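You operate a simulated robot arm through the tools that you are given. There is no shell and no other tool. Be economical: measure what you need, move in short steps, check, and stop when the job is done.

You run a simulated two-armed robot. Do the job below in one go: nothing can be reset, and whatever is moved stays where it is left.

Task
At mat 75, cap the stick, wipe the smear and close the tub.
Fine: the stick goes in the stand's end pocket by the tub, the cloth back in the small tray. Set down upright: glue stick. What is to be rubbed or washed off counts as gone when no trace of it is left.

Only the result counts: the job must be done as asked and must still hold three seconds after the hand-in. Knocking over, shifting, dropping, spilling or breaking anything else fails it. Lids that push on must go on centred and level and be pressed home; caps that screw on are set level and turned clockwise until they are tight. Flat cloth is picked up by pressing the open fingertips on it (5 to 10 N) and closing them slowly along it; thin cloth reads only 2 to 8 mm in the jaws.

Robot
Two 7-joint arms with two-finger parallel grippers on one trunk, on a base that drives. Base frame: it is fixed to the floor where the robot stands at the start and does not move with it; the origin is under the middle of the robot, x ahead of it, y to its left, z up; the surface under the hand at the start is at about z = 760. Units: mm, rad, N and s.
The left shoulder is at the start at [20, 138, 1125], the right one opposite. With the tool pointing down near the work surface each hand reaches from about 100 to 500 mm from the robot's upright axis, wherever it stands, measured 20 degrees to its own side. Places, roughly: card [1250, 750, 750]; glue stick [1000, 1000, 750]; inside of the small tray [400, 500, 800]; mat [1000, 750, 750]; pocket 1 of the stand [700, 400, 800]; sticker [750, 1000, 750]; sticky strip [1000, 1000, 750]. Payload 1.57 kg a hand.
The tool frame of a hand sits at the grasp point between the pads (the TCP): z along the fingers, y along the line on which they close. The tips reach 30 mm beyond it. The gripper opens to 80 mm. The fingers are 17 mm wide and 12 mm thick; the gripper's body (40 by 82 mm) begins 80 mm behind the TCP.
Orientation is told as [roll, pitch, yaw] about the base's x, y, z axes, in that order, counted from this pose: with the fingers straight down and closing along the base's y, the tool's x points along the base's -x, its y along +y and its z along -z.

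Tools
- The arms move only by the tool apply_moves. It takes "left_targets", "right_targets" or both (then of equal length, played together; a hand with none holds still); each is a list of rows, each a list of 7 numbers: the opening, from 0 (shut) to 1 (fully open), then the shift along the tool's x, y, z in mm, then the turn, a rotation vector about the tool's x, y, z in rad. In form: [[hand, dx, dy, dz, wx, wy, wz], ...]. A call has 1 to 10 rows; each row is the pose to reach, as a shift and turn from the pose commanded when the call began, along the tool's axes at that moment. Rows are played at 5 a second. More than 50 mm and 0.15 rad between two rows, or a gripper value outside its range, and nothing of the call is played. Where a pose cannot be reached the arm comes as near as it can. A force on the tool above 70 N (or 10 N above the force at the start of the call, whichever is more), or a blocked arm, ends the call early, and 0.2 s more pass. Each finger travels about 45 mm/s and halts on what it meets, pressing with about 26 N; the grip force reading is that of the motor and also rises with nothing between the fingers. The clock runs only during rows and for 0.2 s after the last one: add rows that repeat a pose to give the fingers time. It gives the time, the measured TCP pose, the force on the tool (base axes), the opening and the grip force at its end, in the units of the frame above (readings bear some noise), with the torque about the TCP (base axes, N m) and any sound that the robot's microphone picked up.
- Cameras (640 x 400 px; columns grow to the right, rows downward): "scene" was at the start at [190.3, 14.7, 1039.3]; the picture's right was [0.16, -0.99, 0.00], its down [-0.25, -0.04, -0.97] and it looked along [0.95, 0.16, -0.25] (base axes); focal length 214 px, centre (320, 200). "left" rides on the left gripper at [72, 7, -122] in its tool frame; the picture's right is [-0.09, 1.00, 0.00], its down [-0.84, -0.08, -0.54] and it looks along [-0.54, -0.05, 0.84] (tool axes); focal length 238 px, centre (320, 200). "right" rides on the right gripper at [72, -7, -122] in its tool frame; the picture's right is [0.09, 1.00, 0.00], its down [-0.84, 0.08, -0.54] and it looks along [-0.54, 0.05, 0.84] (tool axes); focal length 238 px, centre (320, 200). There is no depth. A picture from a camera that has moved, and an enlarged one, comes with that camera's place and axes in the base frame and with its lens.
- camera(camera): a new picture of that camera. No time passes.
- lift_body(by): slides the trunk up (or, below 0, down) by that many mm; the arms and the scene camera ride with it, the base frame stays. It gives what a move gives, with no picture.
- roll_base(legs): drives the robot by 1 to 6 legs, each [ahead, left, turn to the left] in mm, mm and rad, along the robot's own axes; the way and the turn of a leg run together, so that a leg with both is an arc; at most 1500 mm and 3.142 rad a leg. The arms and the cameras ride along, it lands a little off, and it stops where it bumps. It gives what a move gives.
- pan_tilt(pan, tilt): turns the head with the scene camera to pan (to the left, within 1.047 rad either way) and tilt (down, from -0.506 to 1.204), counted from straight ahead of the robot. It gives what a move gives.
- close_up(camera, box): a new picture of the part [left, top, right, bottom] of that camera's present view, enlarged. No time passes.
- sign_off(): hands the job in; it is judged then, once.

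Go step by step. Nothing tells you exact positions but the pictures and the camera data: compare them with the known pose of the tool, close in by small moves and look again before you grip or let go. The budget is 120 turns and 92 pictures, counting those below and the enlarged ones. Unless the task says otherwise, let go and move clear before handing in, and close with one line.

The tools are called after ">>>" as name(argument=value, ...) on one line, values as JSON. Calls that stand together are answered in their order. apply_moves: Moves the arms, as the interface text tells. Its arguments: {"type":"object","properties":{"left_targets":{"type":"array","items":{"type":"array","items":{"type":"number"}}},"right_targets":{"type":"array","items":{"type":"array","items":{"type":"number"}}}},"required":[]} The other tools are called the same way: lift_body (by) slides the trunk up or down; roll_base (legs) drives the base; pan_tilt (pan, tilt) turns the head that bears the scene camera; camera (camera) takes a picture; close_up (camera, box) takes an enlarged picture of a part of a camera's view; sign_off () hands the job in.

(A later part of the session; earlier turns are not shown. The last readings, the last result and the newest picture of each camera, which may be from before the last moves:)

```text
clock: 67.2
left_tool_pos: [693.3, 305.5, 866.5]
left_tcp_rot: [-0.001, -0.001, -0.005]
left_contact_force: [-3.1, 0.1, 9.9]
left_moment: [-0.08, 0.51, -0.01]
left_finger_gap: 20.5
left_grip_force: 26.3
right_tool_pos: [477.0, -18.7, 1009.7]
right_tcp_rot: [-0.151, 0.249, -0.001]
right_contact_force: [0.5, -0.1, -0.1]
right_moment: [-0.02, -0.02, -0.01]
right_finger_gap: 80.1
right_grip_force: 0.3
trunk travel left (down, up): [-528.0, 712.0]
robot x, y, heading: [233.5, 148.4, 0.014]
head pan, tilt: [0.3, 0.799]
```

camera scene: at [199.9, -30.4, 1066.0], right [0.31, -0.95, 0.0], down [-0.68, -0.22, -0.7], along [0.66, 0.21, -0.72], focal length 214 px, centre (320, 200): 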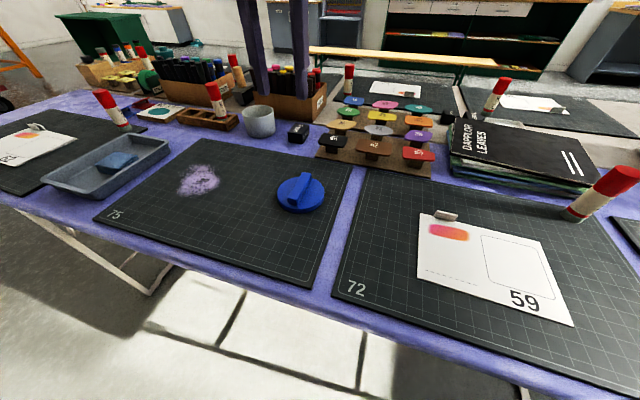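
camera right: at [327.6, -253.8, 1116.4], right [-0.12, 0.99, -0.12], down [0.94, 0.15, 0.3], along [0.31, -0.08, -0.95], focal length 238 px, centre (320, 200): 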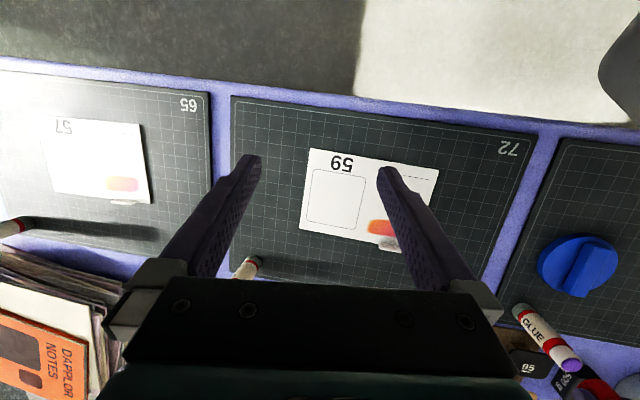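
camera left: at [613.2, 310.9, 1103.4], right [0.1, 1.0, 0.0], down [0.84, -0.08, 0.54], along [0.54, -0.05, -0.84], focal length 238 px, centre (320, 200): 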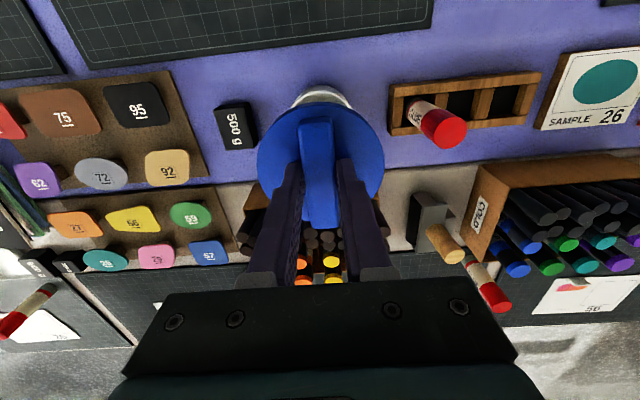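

Still the near rim; I shift 2 mm further back.

>>> apply_moves(left_targets=[[0.1, 0, 0, -4, 0, 0, 0], [0.1, 2, -0.4, -4, 0, 0, 0], [0.1, 2, -0.4, -2, 0, 0, 0], [0.1, 2, -0.4, 0, 0, 0, 0], [0.1, 2, -0.4, 1, 0, 0, 0], [0.1, 2, -0.4, 1, 0, 0, 0]])

```text
clock: 68.6
left_tool_pos: [689.4, 305.2, 863.6]
left_tcp_rot: [-0.001, -0.001, -0.005]
left_contact_force: [-0.8, -0.4, -0.4]
left_moment: [-0.02, -0.01, -0.04]
left_finger_gap: 20.7
left_grip_force: 25.9
right_tool_pos: [476.4, -18.1, 1009.0]
right_tcp_rot: [-0.151, 0.249, -0.001]
right_contact_force: [-0.1, -0.8, -0.2]
right_moment: [0.01, 0.01, 0.0]
right_finger_gap: 80.0
right_grip_force: 0.1
trunk travel left (down, up): [-528.0, 712.0]
robot x, y, heading: [235.4, 149.6, 0.009]
head pan, tilt: [0.3, 0.799]
```

No force now: the skirt has passed the rim. I continue down.

>>> apply_moves(left_targets=[[0.1, 0, 0, 2, 0, 0, 0], [0.1, 0, 0, 4, 0, 0, 0], [0.1, 0, 0, 6, 0, 0, 0], [0.1, 0, 0, 8, 0, 0, 0], [0.1, 0, 0, 8, 0, 0, 0]])

>>> close_up(camera="scene", box=[270, 110, 370, 210])

```text
clock: 69.8
left_tool_pos: [689.7, 303.9, 858.8]
left_tcp_rot: [-0.001, -0.005, -0.003]
left_contact_force: [-9.5, -4.3, 25.9]
left_moment: [-0.08, 0.21, 0.0]
left_finger_gap: 20.7
left_grip_force: 25.6
right_tool_pos: [476.9, -18.3, 1009.3]
right_tcp_rot: [-0.154, 0.25, 0.0]
right_contact_force: [-0.1, 0.6, -0.1]
right_moment: [0.0, -0.01, 0.01]
right_finger_gap: 80.1
right_grip_force: 0.0
trunk travel left (down, up): [-528.0, 712.0]
robot x, y, heading: [236.0, 148.1, 0.009]
head pan, tilt: [0.3, 0.799]
heard: snap
```

```text
4.00 times, centred on (320, 160) of scene
camera zoom: at [409.4, 174.8, 1019.4], right [0.3, -0.95, 0.0], down [-0.68, -0.22, -0.7], along [0.66, 0.21, -0.72], focal length 858 px, centre (320, 360)
```

zoom: 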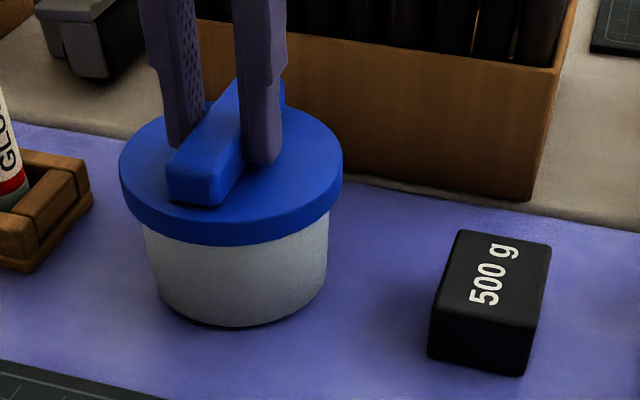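

A snap: the lid is on, level and centred. I ease off, release and rise, then drive to the cloth.

>>> apply_moves(left_targets=[[0.1, 0, 0, -2, 0, 0, 0], [0.35, 0, 0, -2, 0, 0, 0], [0.5, 0, 0, -2, 0, 0, 0], [0.5, 0, 0, -2, 0, 0, 0], [0.5, 0, 0, -40, 0, 0, 0], [0.5, 0, 0, -75, 0, 0, 0], [0.5, 0, 0, -75, 0, 0, 0]])

>>> lift_body(by=60)

>>> camera(camera="scene")

```text
clock: 71.4
left_tool_pos: [689.2, 303.7, 932.2]
left_tcp_rot: [0.0, -0.002, -0.006]
left_contact_force: [0.2, -0.8, -0.8]
left_moment: [0.01, -0.01, 0.03]
left_finger_gap: 40.2
left_grip_force: 0.0
right_tool_pos: [477.2, -19.3, 1009.6]
right_tcp_rot: [-0.153, 0.25, 0.001]
right_contact_force: [0.1, 0.0, -0.5]
right_moment: [-0.01, 0.0, 0.0]
right_finger_gap: 80.2
right_grip_force: 0.0
trunk travel left (down, up): [-528.0, 712.0]
robot x, y, heading: [235.8, 146.9, 0.009]
head pan, tilt: [0.3, 0.799]
```

```text
clock: 72.4
left_tool_pos: [688.2, 304.5, 992.2]
left_tcp_rot: [0.0, -0.003, -0.006]
left_contact_force: [-0.1, 0.4, 0.2]
left_moment: [0.01, -0.02, 0.0]
left_finger_gap: 40.1
left_grip_force: 0.1
right_tool_pos: [476.5, -19.1, 1068.7]
right_tcp_rot: [-0.151, 0.252, 0.0]
right_contact_force: [-0.2, -0.1, 0.2]
right_moment: [0.04, -0.03, -0.02]
right_finger_gap: 80.0
right_grip_force: 0.1
trunk travel left (down, up): [-588.0, 652.0]
robot x, y, heading: [234.3, 147.5, 0.009]
head pan, tilt: [0.3, 0.799]
```

```text
27 pictures are left
camera scene: at [409.1, 174.8, 1078.9], right [0.3, -0.95, 0.0], down [-0.68, -0.22, -0.7], along [0.66, 0.21, -0.72], focal length 214 px, centre (320, 200)
```

scene: 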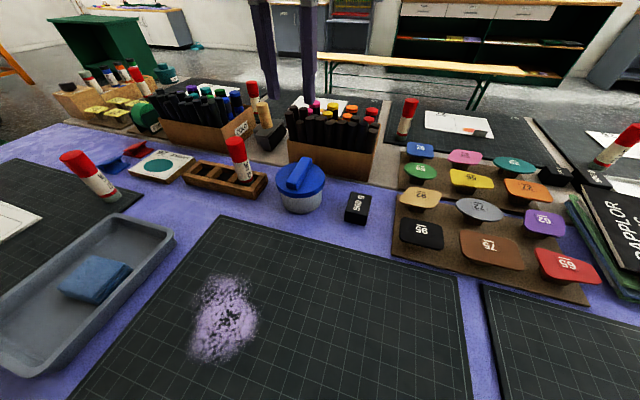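

Tub closed, stick in place. Now I drive back and left to bring the hand over the cloth at about [440,527].

>>> roll_base(legs=[[-248, 0, -0.009], [0, 221, 0]])

>>> camera(camera="left")

>>> close_up(camera="scene", box=[100, 100, 420, 300])

```text
clock: 75.5
left_tool_pos: [441.2, 520.4, 992.2]
left_tcp_rot: [-0.001, -0.001, -0.014]
left_contact_force: [0.0, 0.0, 0.0]
left_moment: [0.0, 0.0, -0.03]
left_finger_gap: 40.1
left_grip_force: 0.0
right_tool_pos: [225.6, 200.4, 1068.8]
right_tcp_rot: [-0.153, 0.251, -0.01]
right_contact_force: [-0.1, -0.3, 0.9]
right_moment: [0.02, 0.01, 0.03]
right_finger_gap: 79.8
right_grip_force: 0.0
trunk travel left (down, up): [-588.0, 652.0]
robot x, y, heading: [-14.6, 374.3, -0.004]
head pan, tilt: [0.3, 0.799]
```

```text
26 pictures are left
camera left: at [370.1, 528.8, 1113.5], right [0.11, 0.99, 0.0], down [0.83, -0.09, 0.54], along [0.54, -0.06, -0.84], focal length 238 px, centre (320, 200)
```

left: 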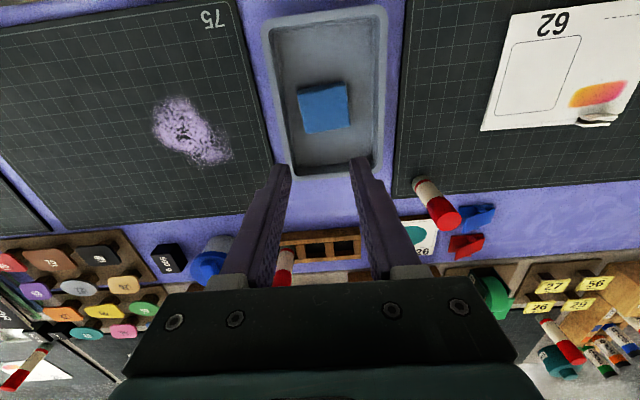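

```text
2.00 times, centred on (260, 200) of scene
camera zoom: at [160.3, 394.5, 1079.0], right [0.29, -0.96, 0.0], down [-0.69, -0.21, -0.7], along [0.67, 0.2, -0.72], focal length 429 px, centre (440, 200)
```

zoom: 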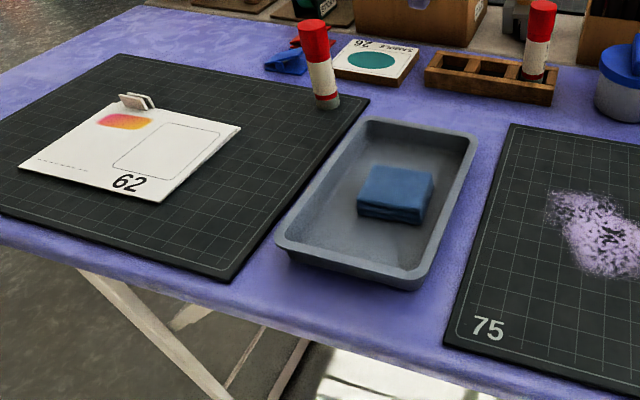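

The cloth is a folded pad about 62 mm square centred at [440,526]. I line up above it with fingers ~45 mm open and lower.

>>> apply_moves(left_targets=[[0.55, 1, 3, 0, 0, 0, 0], [0.55, 1, 6, 0, 0, 0, 0], [0.55, 1, 6, 0, 0, 0, 0]])

>>> lift_body(by=-155)

>>> apply_moves(left_targets=[[0.55, 0, 0, 8, 0, 0, 0], [0.55, 0, 0, 14, 0, 0, 0], [0.55, 0, 0, 18, 0, 0, 0], [0.55, 0, 0, 18, 0, 0, 0]])

>>> camera(camera="left")

```text
clock: 76.3
left_tool_pos: [439.6, 527.2, 992.8]
left_tcp_rot: [0.001, -0.003, -0.015]
left_contact_force: [0.2, 0.7, 0.1]
left_moment: [-0.01, 0.01, 0.01]
left_finger_gap: 43.9
left_grip_force: 0.1
right_tool_pos: [225.6, 201.0, 1069.5]
right_tcp_rot: [-0.152, 0.251, -0.01]
right_contact_force: [-0.4, 0.2, -0.8]
right_moment: [0.0, 0.02, 0.03]
right_finger_gap: 80.0
right_grip_force: 0.1
trunk travel left (down, up): [-588.0, 652.0]
robot x, y, heading: [-12.8, 373.3, -0.004]
head pan, tilt: [0.3, 0.799]
```

```text
clock: 78.1
left_tool_pos: [441.2, 526.3, 837.8]
left_tcp_rot: [0.0, 0.0, -0.014]
left_contact_force: [0.0, 0.7, 0.5]
left_moment: [-0.02, 0.0, 0.0]
left_finger_gap: 44.0
left_grip_force: 0.1
right_tool_pos: [225.9, 200.0, 915.2]
right_tcp_rot: [-0.151, 0.25, -0.01]
right_contact_force: [0.6, 0.5, -0.8]
right_moment: [0.03, -0.02, -0.05]
right_finger_gap: 80.1
right_grip_force: 0.1
trunk travel left (down, up): [-433.0, 807.0]
robot x, y, heading: [-16.1, 370.9, -0.004]
head pan, tilt: [0.3, 0.799]
```

```text
clock: 79.1
left_tool_pos: [440.2, 526.9, 817.8]
left_tcp_rot: [0.0, -0.001, -0.015]
left_contact_force: [-0.2, -0.5, -0.3]
left_moment: [0.0, -0.01, 0.0]
left_finger_gap: 44.3
left_grip_force: 0.1
right_tool_pos: [225.7, 199.6, 913.0]
right_tcp_rot: [-0.152, 0.249, -0.012]
right_contact_force: [-0.2, -0.5, -0.5]
right_moment: [-0.02, -0.02, 0.01]
right_finger_gap: 79.9
right_grip_force: 0.0
trunk travel left (down, up): [-433.0, 807.0]
robot x, y, heading: [-11.5, 374.8, -0.004]
head pan, tilt: [0.3, 0.799]
```

```text
24 pictures are left
camera left: at [368.9, 534.5, 941.5], right [0.11, 0.99, 0.0], down [0.83, -0.09, 0.54], along [0.54, -0.06, -0.84], focal length 238 px, centre (320, 200)
```

left: 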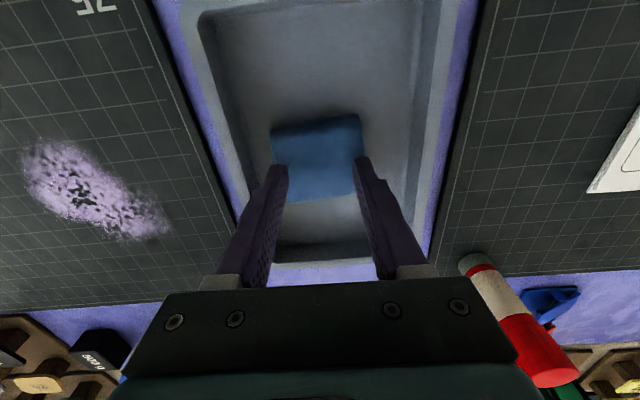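

Centred on the cloth. I close a little to be surely on it, then press down in small steps until about 5–10 N.

>>> apply_moves(left_targets=[[0.5, 0, -0.5, 4, 0, 0, 0], [0.5, 0, -0.5, 7, 0, 0, 0], [0.5, 0, -0.5, 9, 0, 0, 0], [0.5, 0, -0.5, 9, 0, 0, 0]])

```text
clock: 80.1
left_tool_pos: [439.9, 526.4, 814.6]
left_tcp_rot: [-0.002, -0.006, -0.017]
left_contact_force: [-20.8, -3.9, 52.8]
left_moment: [-0.03, 0.66, 0.0]
left_finger_gap: 40.0
left_grip_force: 0.0
right_tool_pos: [226.3, 201.8, 915.7]
right_tcp_rot: [-0.152, 0.249, -0.011]
right_contact_force: [0.1, -0.1, -0.5]
right_moment: [-0.02, 0.02, 0.01]
right_finger_gap: 80.0
right_grip_force: 0.0
trunk travel left (down, up): [-433.0, 807.0]
robot x, y, heading: [-15.8, 372.1, -0.009]
head pan, tilt: [0.3, 0.799]
```

Too firm; I ease up about 5.5 mm to leave some 7 N, then close slowly.

>>> apply_moves(left_targets=[[0.5, 0, 0, -3, 0, 0, 0], [0.5, 0, 0, -5.5, 0, 0, 0], [0.5, 0, 0, -5.5, 0, 0, 0]])

```text
clock: 80.9
left_tool_pos: [442.3, 527.0, 816.1]
left_tcp_rot: [0.001, -0.001, -0.016]
left_contact_force: [-2.4, -2.9, 14.0]
left_moment: [-0.15, 0.11, -0.02]
left_finger_gap: 39.7
left_grip_force: 0.1
right_tool_pos: [226.8, 200.8, 915.2]
right_tcp_rot: [-0.152, 0.249, -0.011]
right_contact_force: [0.0, 0.2, 0.1]
right_moment: [0.0, -0.02, 0.02]
right_finger_gap: 80.0
right_grip_force: 0.1
trunk travel left (down, up): [-433.0, 807.0]
robot x, y, heading: [-13.6, 371.8, -0.007]
head pan, tilt: [0.3, 0.799]
```

>>> apply_moves(left_targets=[[0.45, 0, 0, -0.8, 0, 0, 0], [0.4, 0, 0, -0.8, 0, 0, 0], [0.35, 0, 0, -0.8, 0, 0, 0], [0.3, 0, 0, -0.8, 0, 0, 0], [0.25, 0, 0, -0.8, 0, 0, 0], [0.2, 0, 0, -0.8, 0, 0, 0], [0.15, 0, 0, -0.8, 0, 0, 0], [0.1, 0, 0, -0.8, 0, 0, 0], [0.05, 0, 0, -0.8, 0, 0, 0], [0, 0, 0, -0.8, 0, 0, 0]])

>>> apply_moves(left_targets=[[0, 0, 0, 0, 0, 0, 0], [0, 0, 0, 0, 0, 0, 0], [0, 0, 0, -15, 0, 0, 0], [0, 0, 0, -15, 0, 0, 0]])

>>> camera(camera="left")

```text
clock: 83.1
left_tool_pos: [440.6, 525.7, 818.0]
left_tcp_rot: [0.0, -0.001, -0.017]
left_contact_force: [0.0, 0.3, 0.4]
left_moment: [0.03, -0.01, -0.01]
left_finger_gap: 0.2
left_grip_force: 16.5
right_tool_pos: [225.6, 200.3, 915.1]
right_tcp_rot: [-0.153, 0.25, -0.011]
right_contact_force: [0.1, 1.2, 0.0]
right_moment: [0.0, -0.02, -0.02]
right_finger_gap: 79.9
right_grip_force: 0.0
trunk travel left (down, up): [-433.0, 807.0]
robot x, y, heading: [-11.9, 372.2, -0.003]
head pan, tilt: [0.3, 0.799]
```

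```text
clock: 84.1
left_tool_pos: [440.7, 528.4, 833.1]
left_tcp_rot: [0.0, -0.002, -0.016]
left_contact_force: [-0.3, 0.2, -0.8]
left_moment: [-0.01, 0.0, -0.01]
left_finger_gap: 0.0
left_grip_force: 22.0
right_tool_pos: [225.4, 200.6, 915.4]
right_tcp_rot: [-0.154, 0.25, -0.01]
right_contact_force: [0.9, -0.5, -0.1]
right_moment: [0.01, -0.01, -0.03]
right_finger_gap: 79.9
right_grip_force: 0.1
trunk travel left (down, up): [-433.0, 807.0]
robot x, y, heading: [-13.0, 372.0, -0.009]
head pan, tilt: [0.3, 0.799]
```

```text
23 pictures are left
camera left: at [368.7, 534.8, 954.1], right [0.11, 0.99, 0.0], down [0.83, -0.09, 0.54], along [0.54, -0.06, -0.84], focal length 238 px, centre (320, 200)
```

left: 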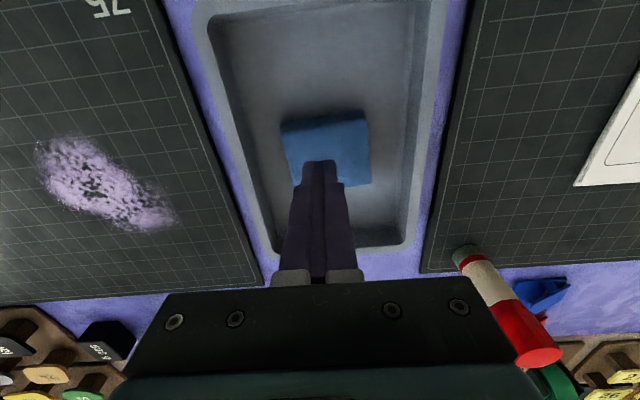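

The pinch missed, as pressure was lost. The pad is thick (≈20 mm) and 62 mm wide, so I'll take it by its sides: open fully, recentre at about [436,533] and look.

>>> apply_moves(left_targets=[[0.4, 2, 3, 0, 0, 0, 0], [0.8, 4, 6, 0, 0, 0, 0], [1, 4, 6, 0, 0, 0, 0], [1, 4, 6, 0, 0, 0, 0], [1, 4, 6, 0, 0, 0, 0]])

>>> close_up(camera="left", box=[180, 60, 460, 260])

```text
clock: 85.3
left_tool_pos: [434.9, 532.9, 831.9]
left_tcp_rot: [0.001, 0.0, -0.017]
left_contact_force: [-0.2, -0.4, -0.5]
left_moment: [0.02, -0.01, -0.01]
left_finger_gap: 80.1
left_grip_force: 0.1
right_tool_pos: [226.8, 201.0, 914.5]
right_tcp_rot: [-0.153, 0.251, -0.012]
right_contact_force: [0.2, 0.7, -0.1]
right_moment: [0.04, 0.0, 0.02]
right_finger_gap: 80.2
right_grip_force: 0.0
trunk travel left (down, up): [-433.0, 807.0]
robot x, y, heading: [-17.9, 373.5, -0.004]
head pan, tilt: [0.3, 0.799]
```

```text
2.00 times, centred on (320, 160) of left
camera zoom: at [364.6, 540.3, 953.9], right [0.11, 0.99, 0.0], down [0.83, -0.09, 0.54], along [0.54, -0.06, -0.84], focal length 477 px, centre (320, 280)
```

zoom: 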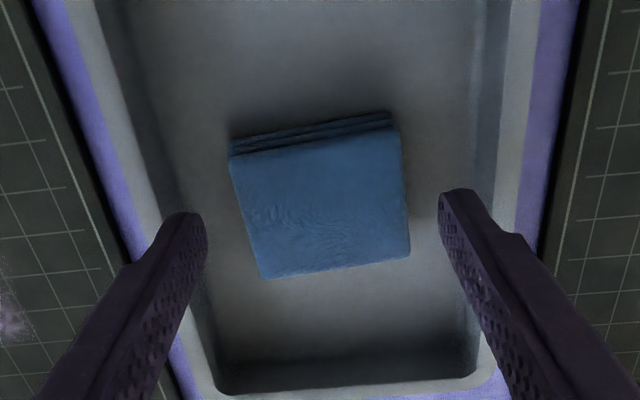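

The folded pad is square to the fingers, centred at [439.5,533.5], with room to the tray walls. I go down beside it and close on its sides.

>>> apply_moves(left_targets=[[0.94, -4, 0.5, 6, 0, 0, 0], [0.94, -4, 0.5, 14, 0, 0, 0], [0.94, -4, 0.5, 20, 0, 0, 0], [0.94, -4, 0.5, 25, 0, 0, 0], [0.94, -4, 0.5, 28, 0, 0, 0], [0.94, -4, 0.5, 28, 0, 0, 0]])

```text
clock: 86.7
left_tool_pos: [441.8, 531.9, 805.0]
left_tcp_rot: [-0.001, -0.001, -0.016]
left_contact_force: [0.9, -0.7, -0.1]
left_moment: [0.0, 0.0, -0.03]
left_finger_gap: 75.2
left_grip_force: 0.1
right_tool_pos: [225.5, 200.5, 914.6]
right_tcp_rot: [-0.15, 0.249, -0.012]
right_contact_force: [-0.8, 0.6, 0.3]
right_moment: [-0.05, -0.03, -0.01]
right_finger_gap: 79.9
right_grip_force: 0.1
trunk travel left (down, up): [-433.0, 807.0]
robot x, y, heading: [-13.1, 371.0, -0.007]
head pan, tilt: [0.3, 0.799]
```

>>> apply_moves(left_targets=[[0.85, 0, 0, 0, 0, 0, 0], [0.78, 0, 0, 0, 0, 0, 0], [0.72, 0, 0, 0, 0, 0, 0], [0.68, 0, 0, 0, 0, 0, 0], [0.64, 0, 0, 0, 0, 0, 0], [0.6, 0, 0, 0, 0, 0, 0], [0.6, 0, 0, 0, 0, 0, 0]])

>>> close_up(camera="left", box=[180, 60, 460, 260])

```text
clock: 88.3
left_tool_pos: [441.3, 532.1, 804.1]
left_tcp_rot: [0.001, -0.002, -0.015]
left_contact_force: [0.1, -0.8, 1.0]
left_moment: [0.02, 0.04, 0.03]
left_finger_gap: 66.4
left_grip_force: 25.8
right_tool_pos: [224.9, 201.5, 915.1]
right_tcp_rot: [-0.151, 0.25, -0.01]
right_contact_force: [0.3, 0.4, 1.0]
right_moment: [-0.03, 0.0, -0.04]
right_finger_gap: 80.1
right_grip_force: 0.0
trunk travel left (down, up): [-433.0, 807.0]
robot x, y, heading: [-13.5, 369.6, -0.004]
head pan, tilt: [0.3, 0.799]
```

```text
2.00 times, centred on (320, 160) of left
camera zoom: at [369.3, 540.4, 925.7], right [0.11, 0.99, 0.0], down [0.83, -0.09, 0.54], along [0.54, -0.06, -0.84], focal length 477 px, centre (320, 280)
```

zoom: 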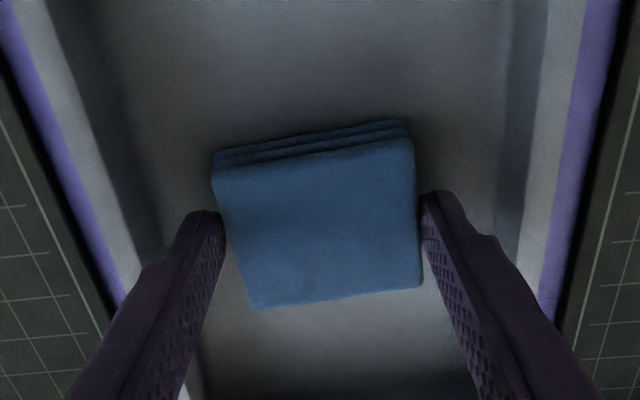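

The pad is gripped at 66 mm. I lift a little to check it comes along.

>>> apply_moves(left_targets=[[0.6, 0, 0, -10, 0, 0, 0], [0.6, 0, 0, -25, 0, 0, 0], [0.6, 0, 0, -40, 0, 0, 0], [0.6, 0, 0, -40, 0, 0, 0]])

>>> lift_body(by=50)

>>> camera(camera="left")

>>> camera(camera="scene")

```text
clock: 89.3
left_tool_pos: [440.5, 532.9, 843.6]
left_tcp_rot: [0.0, 0.0, -0.016]
left_contact_force: [-1.0, 0.3, -0.2]
left_moment: [-0.03, 0.0, 0.0]
left_finger_gap: 66.3
left_grip_force: 26.2
right_tool_pos: [225.1, 200.5, 914.9]
right_tcp_rot: [-0.153, 0.252, -0.01]
right_contact_force: [-0.6, -0.3, 0.6]
right_moment: [-0.02, -0.02, 0.0]
right_finger_gap: 79.8
right_grip_force: 0.0
trunk travel left (down, up): [-433.0, 807.0]
robot x, y, heading: [-14.0, 373.9, 0.001]
head pan, tilt: [0.3, 0.799]
```

```text
clock: 90.2
left_tool_pos: [440.7, 533.3, 895.5]
left_tcp_rot: [0.001, 0.001, -0.015]
left_contact_force: [-0.2, 0.6, -0.7]
left_moment: [0.03, -0.01, -0.01]
left_finger_gap: 66.1
left_grip_force: 26.0
right_tool_pos: [224.7, 200.6, 963.7]
right_tcp_rot: [-0.15, 0.253, -0.011]
right_contact_force: [-1.8, -0.4, 1.0]
right_moment: [0.01, 0.0, 0.01]
right_finger_gap: 80.1
right_grip_force: 0.1
trunk travel left (down, up): [-483.0, 757.0]
robot x, y, heading: [-13.4, 375.0, -0.007]
head pan, tilt: [0.3, 0.799]
```

```text
20 pictures are left
camera left: at [369.8, 541.1, 1015.6], right [0.11, 0.99, 0.0], down [0.83, -0.09, 0.54], along [0.54, -0.06, -0.84], focal length 238 px, centre (320, 200)
```

left: 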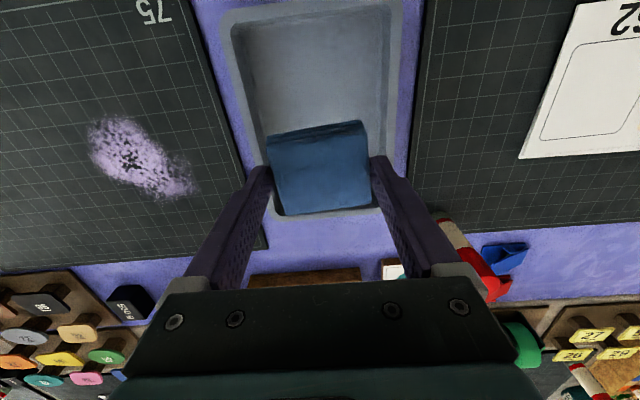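

```text
19 pictures are left
camera scene: at [160.1, 394.4, 973.9], right [0.29, -0.96, 0.0], down [-0.69, -0.21, -0.7], along [0.67, 0.2, -0.72], focal length 214 px, centre (320, 200)
```

scene: 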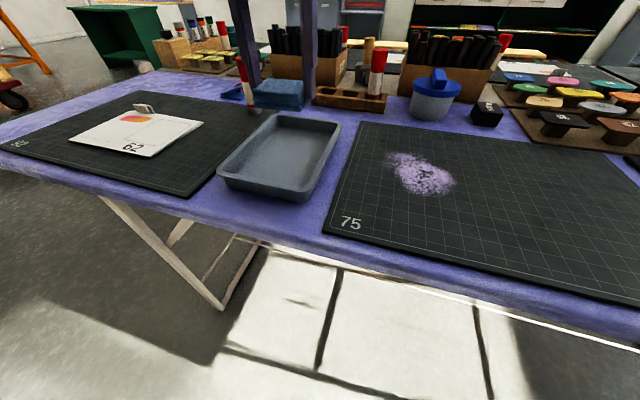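

The pad is held well. The smear spans about x 408–502, y 272–378 at z≈763. I drive over to it, with the robot a bit nearer for arm room.

>>> roll_base(legs=[[45, 0, 0.006], [0, -208, 0]])

>>> apply_moves(left_targets=[[0.6, 20, 0, 15, 0, 0, 0], [0.6, 40, 0, 30, 0, 0, 0], [0.6, 60, 0, 45, 0, 0, 0], [0.6, 60, 0, 60, 0, 0, 0], [0.6, 60, 0, 60, 0, 0, 0]])

>>> camera(camera="left")

```text
clock: 92.3
left_tool_pos: [486.4, 326.9, 894.1]
left_tcp_rot: [0.0, -0.001, -0.016]
left_contact_force: [0.2, -0.2, -1.0]
left_moment: [-0.01, 0.01, -0.02]
left_finger_gap: 65.9
left_grip_force: 26.0
right_tool_pos: [270.2, -4.9, 965.4]
right_tcp_rot: [-0.154, 0.252, -0.012]
right_contact_force: [0.5, -1.7, 0.5]
right_moment: [-0.02, 0.0, -0.02]
right_finger_gap: 80.1
right_grip_force: 0.1
trunk travel left (down, up): [-483.0, 757.0]
robot x, y, heading: [31.0, 164.9, -0.001]
head pan, tilt: [0.3, 0.799]
```

```text
clock: 93.5
left_tool_pos: [425.5, 326.8, 834.9]
left_tcp_rot: [0.0, -0.002, -0.017]
left_contact_force: [0.2, 0.2, -1.2]
left_moment: [-0.02, 0.03, 0.01]
left_finger_gap: 65.9
left_grip_force: 26.2
right_tool_pos: [271.6, -6.0, 964.2]
right_tcp_rot: [-0.152, 0.251, -0.009]
right_contact_force: [-0.4, -0.2, 0.0]
right_moment: [-0.02, -0.02, -0.01]
right_finger_gap: 79.9
right_grip_force: 0.1
trunk travel left (down, up): [-483.0, 757.0]
robot x, y, heading: [30.1, 159.9, 0.001]
head pan, tilt: [0.3, 0.799]
```

```text
18 pictures are left
camera left: at [354.8, 335.8, 955.8], right [0.11, 0.99, 0.0], down [0.84, -0.09, 0.54], along [0.54, -0.06, -0.84], focal length 238 px, centre (320, 200)
```

left: 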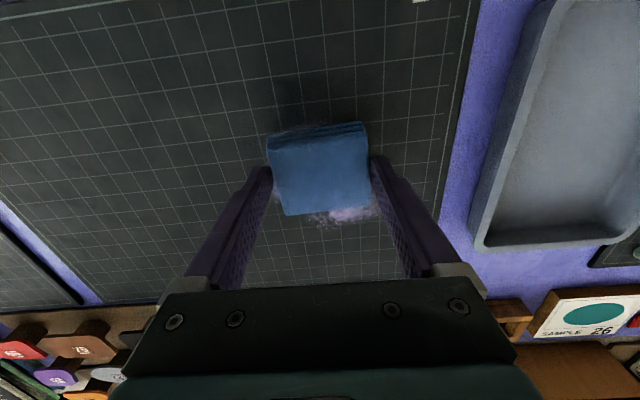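

The hand is over the smear. I lower until the pad just presses on the mat.

>>> apply_moves(left_targets=[[0.6, 0, 0, 12, 0, 0, 0], [0.6, 0, 0, 24, 0, 0, 0], [0.6, 0, 0, 30, 0, 0, 0], [0.6, 0, 0, 33, 0, 0, 0], [0.6, 0, 0, 33, 0, 0, 0]])

```text
clock: 94.8
left_tool_pos: [426.9, 327.3, 803.7]
left_tcp_rot: [-0.001, -0.005, -0.016]
left_contact_force: [-9.4, -3.1, 35.4]
left_moment: [-0.07, 0.19, 0.38]
left_finger_gap: 66.2
left_grip_force: 26.0
right_tool_pos: [270.8, -5.5, 965.5]
right_tcp_rot: [-0.151, 0.25, -0.009]
right_contact_force: [0.3, 0.5, 0.3]
right_moment: [-0.05, 0.01, -0.01]
right_finger_gap: 80.0
right_grip_force: 0.0
trunk travel left (down, up): [-483.0, 757.0]
robot x, y, heading: [30.4, 164.8, 0.001]
head pan, tilt: [0.3, 0.799]
```

I ease to a light pressure and wipe in a zigzag over the whole smear.

>>> apply_moves(left_targets=[[0.6, 0, 0, -2.5, 0, 0, 0], [0.6, -33, 0, -2.5, 0, 0, 0], [0.6, -66, 0, -2.5, 0, 0, 0], [0.6, -66, 32, -2.5, 0, 0, 0], [0.6, -33, 32, -2.5, 0, 0, 0], [0.6, 0, 32, -2.5, 0, 0, 0], [0.6, 0, 0, -2.5, 0, 0, 0], [0.6, 0, -35, -2.5, 0, 0, 0], [0.6, -33, -35, -2.5, 0, 0, 0], [0.6, -66, -35, -2.5, 0, 0, 0]])

>>> camera(camera="left")

```text
clock: 97.0
left_tool_pos: [495.8, 290.5, 803.3]
left_tcp_rot: [0.0, -0.006, -0.018]
left_contact_force: [1.2, 0.0, -0.6]
left_moment: [-0.01, 0.04, 0.01]
left_finger_gap: 65.0
left_grip_force: 25.8
right_tool_pos: [271.3, -7.6, 964.9]
right_tcp_rot: [-0.152, 0.25, -0.009]
right_contact_force: [0.1, -0.2, -0.8]
right_moment: [-0.02, -0.01, 0.01]
right_finger_gap: 79.9
right_grip_force: 0.1
trunk travel left (down, up): [-483.0, 757.0]
robot x, y, heading: [30.3, 168.0, -0.001]
head pan, tilt: [0.3, 0.799]
```

```text
17 pictures are left
camera left: at [423.2, 299.6, 924.5], right [0.11, 0.99, 0.0], down [0.83, -0.09, 0.55], along [0.54, -0.06, -0.84], focal length 238 px, centre (320, 200)
```

left: 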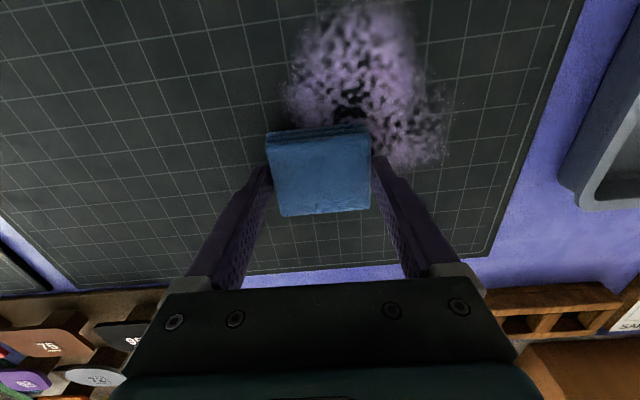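

The pad slipped up a little, so this pass had no pressure. I press to a moderate force here and check before wiping.

>>> apply_moves(left_targets=[[0.6, 0, 0, 2, 0, 0, 0], [0.6, 0, 0, 3, 0, 0, 0], [0.6, 0, 0, 3, 0, 0, 0]])

```text
clock: 97.8
left_tool_pos: [493.9, 292.7, 801.7]
left_tcp_rot: [-0.001, -0.003, -0.017]
left_contact_force: [-5.2, 0.1, 18.8]
left_moment: [0.3, 0.68, 0.02]
left_finger_gap: 65.2
left_grip_force: 26.1
right_tool_pos: [270.9, -5.1, 963.5]
right_tcp_rot: [-0.152, 0.251, -0.011]
right_contact_force: [0.2, -0.8, 0.0]
right_moment: [0.02, 0.0, 0.0]
right_finger_gap: 80.2
right_grip_force: 0.1
trunk travel left (down, up): [-483.0, 757.0]
robot x, y, heading: [28.0, 165.8, -0.0]
head pan, tilt: [0.3, 0.799]
```

>>> apply_moves(left_targets=[[0.6, 35, 0, 0, 0, 0, 0], [0.6, 70, 0, 0, 0, 0, 0], [0.6, 85, 10, 0, 0, 0, 0], [0.6, 85, 35, 0, 0, 0, 0], [0.6, 45, 35, 0, 0, 0, 0], [0.6, 5, 35, 0, 0, 0, 0], [0.6, 5, 70, 0, 0, 0, 0], [0.6, 45, 70, 0, 0, 0, 0], [0.6, 85, 70, 0, 0, 0, 0], [0.6, 85, 35, 0, 0, 0, 0]])

>>> camera(camera="left")

```text
clock: 100.0
left_tool_pos: [407.2, 326.9, 801.8]
left_tcp_rot: [0.0, 0.001, -0.015]
left_contact_force: [0.1, -0.3, -1.5]
left_moment: [0.0, 0.02, 0.0]
left_finger_gap: 65.2
left_grip_force: 26.2
right_tool_pos: [270.9, -6.8, 965.7]
right_tcp_rot: [-0.152, 0.251, -0.01]
right_contact_force: [-0.5, -0.9, 0.3]
right_moment: [-0.02, -0.01, 0.0]
right_finger_gap: 79.9
right_grip_force: 0.0
trunk travel left (down, up): [-483.0, 757.0]
robot x, y, heading: [32.2, 166.8, -0.005]
head pan, tilt: [0.3, 0.799]
```

```text
16 pictures are left
camera left: at [336.2, 335.5, 922.6], right [0.11, 0.99, 0.0], down [0.84, -0.09, 0.54], along [0.54, -0.06, -0.84], focal length 238 px, centre (320, 200)
```

left: 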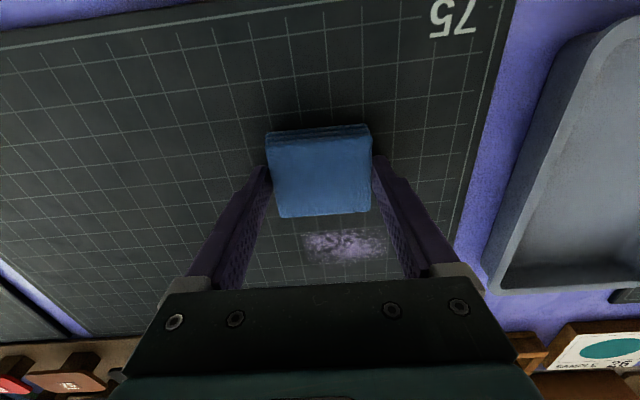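

Most of the smear is gone; what remains is around x 470–512, y 303–381. I press a little more and scrub there.

>>> apply_moves(left_targets=[[0.6, -40, 0, 1.5, 0, 0, 0], [0.6, -75, 0, 1.5, 0, 0, 0], [0.6, -110, 0, 1.5, 0, 0, 0], [0.6, -110, 25, 1.5, 0, 0, 0], [0.6, -75, 25, 1.5, 0, 0, 0], [0.6, -45, 25, 1.5, 0, 0, 0], [0.6, -45, 45, 1.5, 0, 0, 0], [0.6, -80, 45, 1.5, 0, 0, 0], [0.6, -110, 45, 1.5, 0, 0, 0], [0.6, -110, 10, 1.5, 0, 0, 0]])

>>> apply_moves(left_targets=[[0.6, 35, 0, 1.5, 0, 0, 0], [0.6, 70, 0, 2, 0, 0, 0], [0.6, 110, 0, 2.5, 0, 0, 0], [0.6, 110, -35, 2.5, 0, 0, 0], [0.6, 70, -40, 2, 0, 0, 0], [0.6, 40, -40, 1.5, 0, 0, 0], [0.6, 80, -20, 2, 0, 0, 0], [0.6, 115, 0, 2.5, 0, 0, 0], [0.6, 135, 0, -5, 0, 0, 0], [0.6, 135, 0, -45, 0, 0, 0]])

>>> camera(camera="left")

```text
clock: 102.2
left_tool_pos: [503.3, 335.9, 802.7]
left_tcp_rot: [0.001, -0.004, -0.016]
left_contact_force: [-0.7, 0.8, -1.3]
left_moment: [0.03, 0.01, -0.03]
left_finger_gap: 65.0
left_grip_force: 26.4
left hand out of reach, approached as far as the arm can: row 3, 4, 9, 10
right_tool_pos: [272.4, -7.7, 964.7]
right_tcp_rot: [-0.154, 0.249, -0.01]
right_contact_force: [0.3, -0.6, 0.3]
right_moment: [0.0, 0.03, -0.02]
right_finger_gap: 80.0
right_grip_force: 0.1
trunk travel left (down, up): [-483.0, 757.0]
robot x, y, heading: [34.1, 167.7, -0.004]
head pan, tilt: [0.3, 0.799]
```

```text
clock: 102.5
left_tool_pos: [490.6, 342.0, 796.5]
left_tcp_rot: [-0.005, 0.027, 0.001]
left_contact_force: [7.7, -0.4, 9.9]
left_moment: [-0.06, 0.01, 0.06]
left_finger_gap: 65.0
left_grip_force: 25.8
right_tool_pos: [271.0, -5.3, 963.7]
right_tcp_rot: [-0.15, 0.249, -0.009]
right_contact_force: [-1.0, -0.3, 0.3]
right_moment: [0.0, -0.05, -0.01]
right_finger_gap: 80.1
right_grip_force: 0.0
trunk travel left (down, up): [-483.0, 757.0]
robot x, y, heading: [30.7, 166.6, -0.006]
head pan, tilt: [0.3, 0.799]
stopped in row 1 (left hand): the force on the tool passed its limit at 93 N (the readings are from after the stop); the commanded pose is now the measured one
```

```text
15 pictures are left
camera left: at [422.4, 348.2, 919.5], right [0.09, 1.0, -0.01], down [0.85, -0.07, 0.52], along [0.52, -0.05, -0.85], focal length 238 px, centre (320, 200)
```

left: 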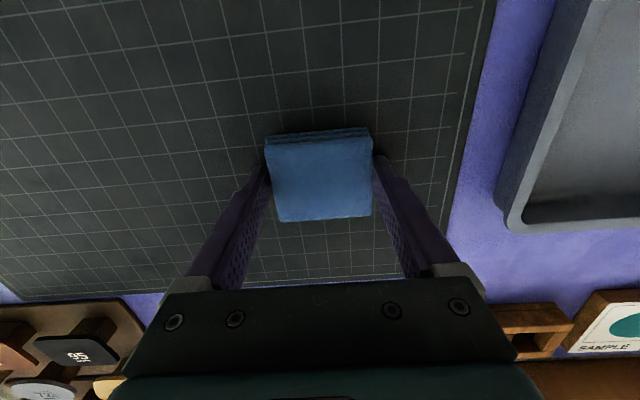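

The smear looks gone around the pad. I lift up to see the whole place.

>>> apply_moves(left_targets=[[0.6, 0, 0, -10, 0, 0, 0], [0.6, 10, 0, -40, 0, 0, 0], [0.6, 20, 0, -80, 0, 0, 0], [0.6, 20, 0, -80, 0, 0, 0]])

>>> lift_body(by=60)

>>> camera(camera="left")

>>> close_up(camera="scene", box=[160, 120, 480, 320])

```text
clock: 103.5
left_tool_pos: [469.7, 341.8, 874.6]
left_tcp_rot: [-0.004, 0.037, 0.001]
left_contact_force: [0.2, -0.1, -1.5]
left_moment: [-0.01, 0.01, 0.01]
left_finger_gap: 65.2
left_grip_force: 26.3
right_tool_pos: [269.6, -5.9, 963.5]
right_tcp_rot: [-0.151, 0.251, -0.01]
right_contact_force: [0.3, -0.8, 0.2]
right_moment: [0.0, 0.0, 0.02]
right_finger_gap: 80.2
right_grip_force: 0.1
trunk travel left (down, up): [-483.0, 757.0]
robot x, y, heading: [32.8, 169.1, -0.006]
head pan, tilt: [0.3, 0.799]
```

```text
clock: 104.5
left_tool_pos: [470.9, 341.8, 935.0]
left_tcp_rot: [-0.005, 0.039, 0.002]
left_contact_force: [-0.8, 0.0, -1.2]
left_moment: [0.01, 0.0, 0.0]
left_finger_gap: 65.1
left_grip_force: 25.7
right_tool_pos: [270.6, -4.7, 1024.8]
right_tcp_rot: [-0.152, 0.249, -0.01]
right_contact_force: [0.2, -0.3, 0.3]
right_moment: [0.01, 0.01, 0.03]
right_finger_gap: 80.3
right_grip_force: 0.0
trunk travel left (down, up): [-543.0, 697.0]
robot x, y, heading: [28.7, 167.9, -0.001]
head pan, tilt: [0.3, 0.799]
```

```text
14 pictures are left
camera left: at [404.2, 349.0, 1058.4], right [0.09, 1.0, -0.01], down [0.86, -0.07, 0.51], along [0.51, -0.05, -0.86], focal length 238 px, centre (320, 200)
```

left: 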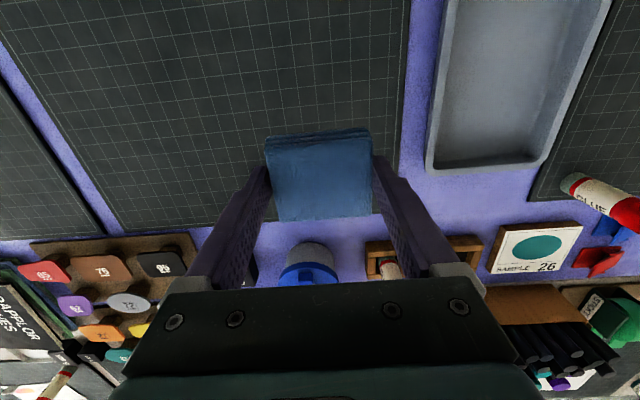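

```text
2.00 times, centred on (320, 220) of scene
camera zoom: at [205.3, 187.7, 1033.9], right [0.29, -0.96, 0.0], down [-0.69, -0.21, -0.7], along [0.67, 0.2, -0.72], focal length 429 px, centre (320, 160)
```

zoom: 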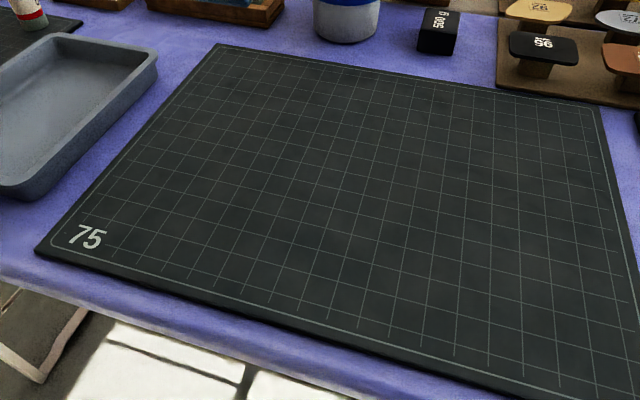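

The mat looks clean; I enlarge the area to be sure no trace is left.

>>> close_up(camera="scene", box=[230, 145, 350, 230])

```text
4.71 times, centred on (290, 188) of scene
camera zoom: at [205.3, 187.7, 1033.9], right [0.29, -0.96, 0.0], down [-0.69, -0.21, -0.7], along [0.67, 0.2, -0.72], focal length 1009 px, centre (461, 259)
```

zoom: 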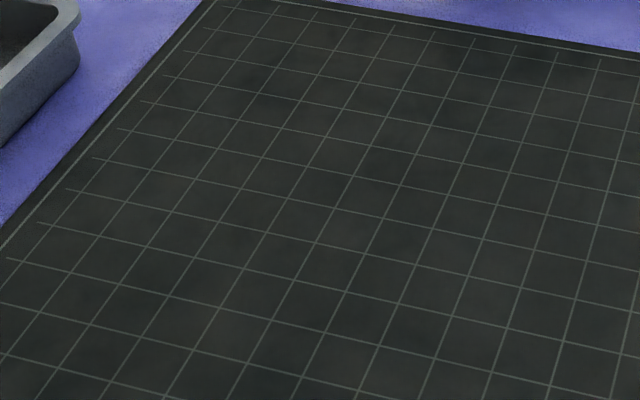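

Clean. I level the hand and carry the cloth back over the tray.

>>> apply_moves(left_targets=[[0.6, 0, 0, 0, -0.005, -0.039, 0.002], [0.6, 0, 0, 0, -0.005, -0.039, 0.002]])

>>> roll_base(legs=[[0, 191, 0], [-32, 0, 0]])

>>> camera(camera="left")

```text
clock: 105.1
left_tool_pos: [470.6, 341.8, 935.1]
left_tcp_rot: [0.001, -0.003, 0.0]
left_contact_force: [-0.1, -0.3, -0.8]
left_moment: [-0.02, 0.02, -0.02]
left_finger_gap: 65.2
left_grip_force: 26.1
right_tool_pos: [270.2, -5.9, 1025.5]
right_tcp_rot: [-0.15, 0.25, -0.011]
right_contact_force: [-0.4, -0.5, -0.3]
right_moment: [-0.01, -0.01, 0.02]
right_finger_gap: 80.1
right_grip_force: 0.1
trunk travel left (down, up): [-543.0, 697.0]
robot x, y, heading: [28.2, 164.9, -0.002]
head pan, tilt: [0.3, 0.799]
```

```text
clock: 107.1
left_tool_pos: [439.5, 533.4, 935.6]
left_tcp_rot: [0.002, 0.001, 0.0]
left_contact_force: [-1.0, 0.0, -0.4]
left_moment: [0.02, 0.01, 0.01]
left_finger_gap: 65.0
left_grip_force: 25.6
right_tool_pos: [238.6, 184.4, 1024.4]
right_tcp_rot: [-0.152, 0.252, -0.012]
right_contact_force: [-0.5, -0.6, -1.0]
right_moment: [0.0, 0.03, -0.01]
right_finger_gap: 79.9
right_grip_force: 0.1
trunk travel left (down, up): [-543.0, 697.0]
robot x, y, heading: [-4.0, 357.9, -0.001]
head pan, tilt: [0.3, 0.799]
```

```text
11 pictures are left
camera left: at [367.7, 539.4, 1056.0], right [0.09, 1.0, 0.0], down [0.84, -0.08, 0.54], along [0.54, -0.05, -0.84], focal length 238 px, centre (320, 200)
```

left: 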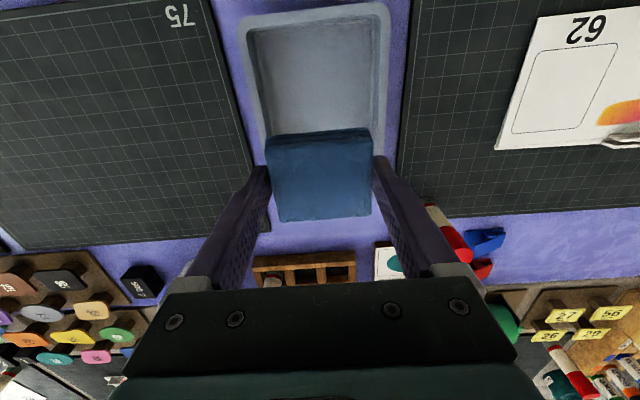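

Over the tray at the old spot. I lower into it.

>>> lift_body(by=-110)

>>> apply_moves(left_targets=[[0.6, 0, 0, 10, 0, 0, 0], [0.6, 0, 0, 17, 0, 0, 0], [0.6, 0, 0, 22, 0, 0, 0], [0.6, 0, 0, 24, 0, 0, 0], [0.6, 0, 0, 24, 0, 0, 0]])

```text
clock: 108.5
left_tool_pos: [440.0, 533.4, 824.8]
left_tcp_rot: [0.001, -0.001, 0.0]
left_contact_force: [-0.3, -0.3, -0.6]
left_moment: [-0.02, 0.03, 0.04]
left_finger_gap: 65.1
left_grip_force: 26.1
right_tool_pos: [239.7, 185.4, 914.2]
right_tcp_rot: [-0.152, 0.251, -0.012]
right_contact_force: [0.1, 0.2, 0.1]
right_moment: [0.0, 0.01, 0.01]
right_finger_gap: 80.1
right_grip_force: 0.0
trunk travel left (down, up): [-433.0, 807.0]
robot x, y, heading: [-1.0, 352.9, -0.004]
head pan, tilt: [0.3, 0.799]
```

```text
clock: 109.7
left_tool_pos: [439.4, 533.2, 801.0]
left_tcp_rot: [0.003, 0.0, 0.0]
left_contact_force: [-0.3, -0.5, 0.4]
left_moment: [-0.03, 0.0, -0.02]
left_finger_gap: 65.2
left_grip_force: 26.4
right_tool_pos: [240.1, 184.7, 914.8]
right_tcp_rot: [-0.15, 0.251, -0.012]
right_contact_force: [1.0, 0.8, -0.2]
right_moment: [0.04, 0.0, -0.02]
right_finger_gap: 80.0
right_grip_force: 0.1
trunk travel left (down, up): [-433.0, 807.0]
robot x, y, heading: [1.1, 355.1, -0.004]
head pan, tilt: [0.3, 0.799]
```

>>> apply_moves(left_targets=[[0.6, 0, 0, 1, 0, 0, 0], [0.6, 0, 0, 2, 0, 0, 0], [0.6, 0, 0, 3, 0, 0, 0], [0.6, 0, 0, 3, 0, 0, 0]])

```text
clock: 110.7
left_tool_pos: [439.5, 533.1, 797.3]
left_tcp_rot: [0.002, -0.001, 0.0]
left_contact_force: [-0.6, 0.2, -1.5]
left_moment: [0.01, 0.02, 0.0]
left_finger_gap: 65.0
left_grip_force: 26.5
right_tool_pos: [239.5, 185.5, 914.1]
right_tcp_rot: [-0.153, 0.253, -0.014]
right_contact_force: [-0.4, -0.6, -0.2]
right_moment: [-0.02, -0.02, -0.01]
right_finger_gap: 79.8
right_grip_force: 0.0
trunk travel left (down, up): [-433.0, 807.0]
robot x, y, heading: [1.0, 354.6, -0.004]
head pan, tilt: [0.3, 0.799]
```

>>> apply_moves(left_targets=[[0.6, 0, 0, 1, 0, 0, 0], [0.6, 0, 0, 2, 0, 0, 0], [0.6, 0, 0, 2, 0, 0, 0]])

```text
clock: 111.5
left_tool_pos: [439.7, 532.5, 797.2]
left_tcp_rot: [0.003, 0.0, -0.002]
left_contact_force: [0.4, 0.2, -0.6]
left_moment: [-0.03, -0.01, 0.03]
left_finger_gap: 65.2
left_grip_force: 25.8
right_tool_pos: [238.9, 184.8, 914.3]
right_tcp_rot: [-0.153, 0.252, -0.014]
right_contact_force: [0.5, -0.7, 0.0]
right_moment: [0.0, 0.01, 0.02]
right_finger_gap: 80.0
right_grip_force: 0.0
trunk travel left (down, up): [-433.0, 807.0]
robot x, y, heading: [-2.0, 354.7, -0.006]
head pan, tilt: [0.3, 0.799]
```

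>>> apply_moves(left_targets=[[0.6, 0, 0, 1, 0, 0, 0], [0.6, 0, 0, 2, 0, 0, 0], [0.6, 0, 0, 2, 0, 0, 0]])

>>> close_up(camera="left", box=[180, 60, 460, 260])

```text
clock: 112.3
left_tool_pos: [440.5, 532.9, 795.7]
left_tcp_rot: [0.001, -0.002, -0.001]
left_contact_force: [-1.7, -0.7, 6.8]
left_moment: [-0.17, 0.24, -0.01]
left_finger_gap: 65.1
left_grip_force: 26.0
right_tool_pos: [239.9, 185.2, 914.6]
right_tcp_rot: [-0.152, 0.251, -0.012]
right_contact_force: [0.7, 0.2, 0.5]
right_moment: [-0.01, -0.01, -0.04]
right_finger_gap: 79.8
right_grip_force: 0.3
trunk travel left (down, up): [-433.0, 807.0]
robot x, y, heading: [-2.3, 361.5, 0.001]
head pan, tilt: [0.3, 0.799]
```

```text
2.00 times, centred on (320, 160) of left
camera zoom: at [368.5, 539.7, 916.1], right [0.09, 1.0, 0.0], down [0.84, -0.08, 0.54], along [0.54, -0.05, -0.84], focal length 477 px, centre (320, 280)
```

zoom: 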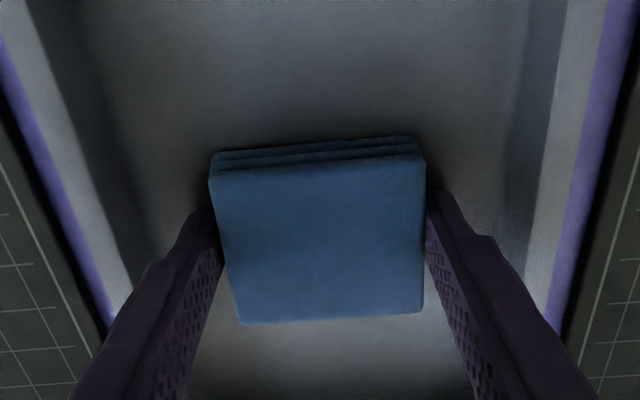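

It rests on the tray floor (6.8 N). I open just enough and rise clear.

>>> apply_moves(left_targets=[[0.85, 0, 0, -1, 0, 0, 0], [0.93, 0, 0, -1, 0, 0, 0], [0.93, 0, 0, -1, 0, 0, 0], [0.93, 0, 0, -15, 0, 0, 0], [0.93, 0, 0, -40, 0, 0, 0], [0.93, 0, 0, -75, 0, 0, 0], [0.93, 0, 0, -75, 0, 0, 0]])

>>> lift_body(by=100)

>>> camera(camera="left")

>>> camera(camera="scene")

```text
clock: 113.9
left_tool_pos: [442.2, 533.3, 869.9]
left_tcp_rot: [0.002, 0.0, 0.0]
left_contact_force: [-1.1, -0.7, 1.0]
left_moment: [0.0, 0.0, 0.03]
left_finger_gap: 74.3
left_grip_force: 0.1
right_tool_pos: [239.4, 184.4, 913.8]
right_tcp_rot: [-0.153, 0.25, -0.012]
right_contact_force: [-1.0, -0.1, 0.7]
right_moment: [0.02, 0.0, 0.02]
right_finger_gap: 80.2
right_grip_force: 0.1
trunk travel left (down, up): [-433.0, 807.0]
robot x, y, heading: [0.6, 352.7, -0.002]
head pan, tilt: [0.3, 0.799]
```

```text
clock: 115.2
left_tool_pos: [440.1, 533.5, 969.6]
left_tcp_rot: [0.0, 0.0, -0.002]
left_contact_force: [0.1, 0.0, 0.3]
left_moment: [0.0, 0.01, 0.01]
left_finger_gap: 74.4
left_grip_force: 0.0
right_tool_pos: [239.1, 184.0, 1013.6]
right_tcp_rot: [-0.152, 0.251, -0.013]
right_contact_force: [0.4, 0.3, -0.1]
right_moment: [0.0, -0.02, -0.02]
right_finger_gap: 80.2
right_grip_force: 0.0
trunk travel left (down, up): [-533.0, 707.0]
robot x, y, heading: [1.2, 354.3, 0.001]
head pan, tilt: [0.3, 0.799]
```

```text
9 pictures are left
camera left: at [369.8, 539.7, 1091.1], right [0.09, 1.0, 0.0], down [0.84, -0.08, 0.54], along [0.54, -0.05, -0.84], focal length 238 px, centre (320, 200)
```

left: 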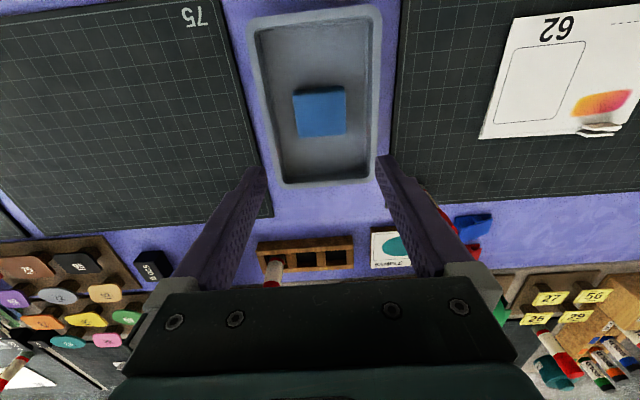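

```text
8 pictures are left
camera scene: at [173.9, 378.5, 1023.9], right [0.29, -0.96, 0.0], down [-0.69, -0.21, -0.7], along [0.67, 0.2, -0.72], focal length 214 px, centre (320, 200)
```

scene: 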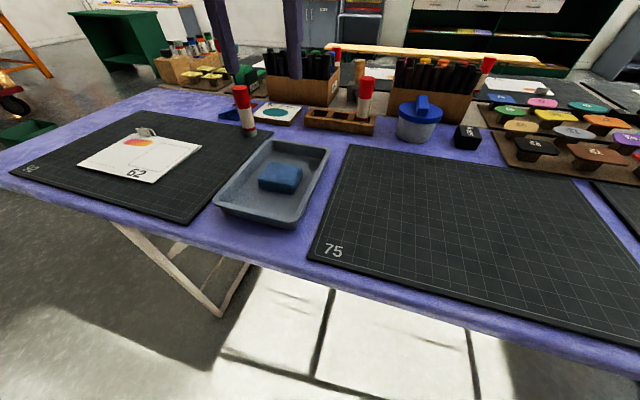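

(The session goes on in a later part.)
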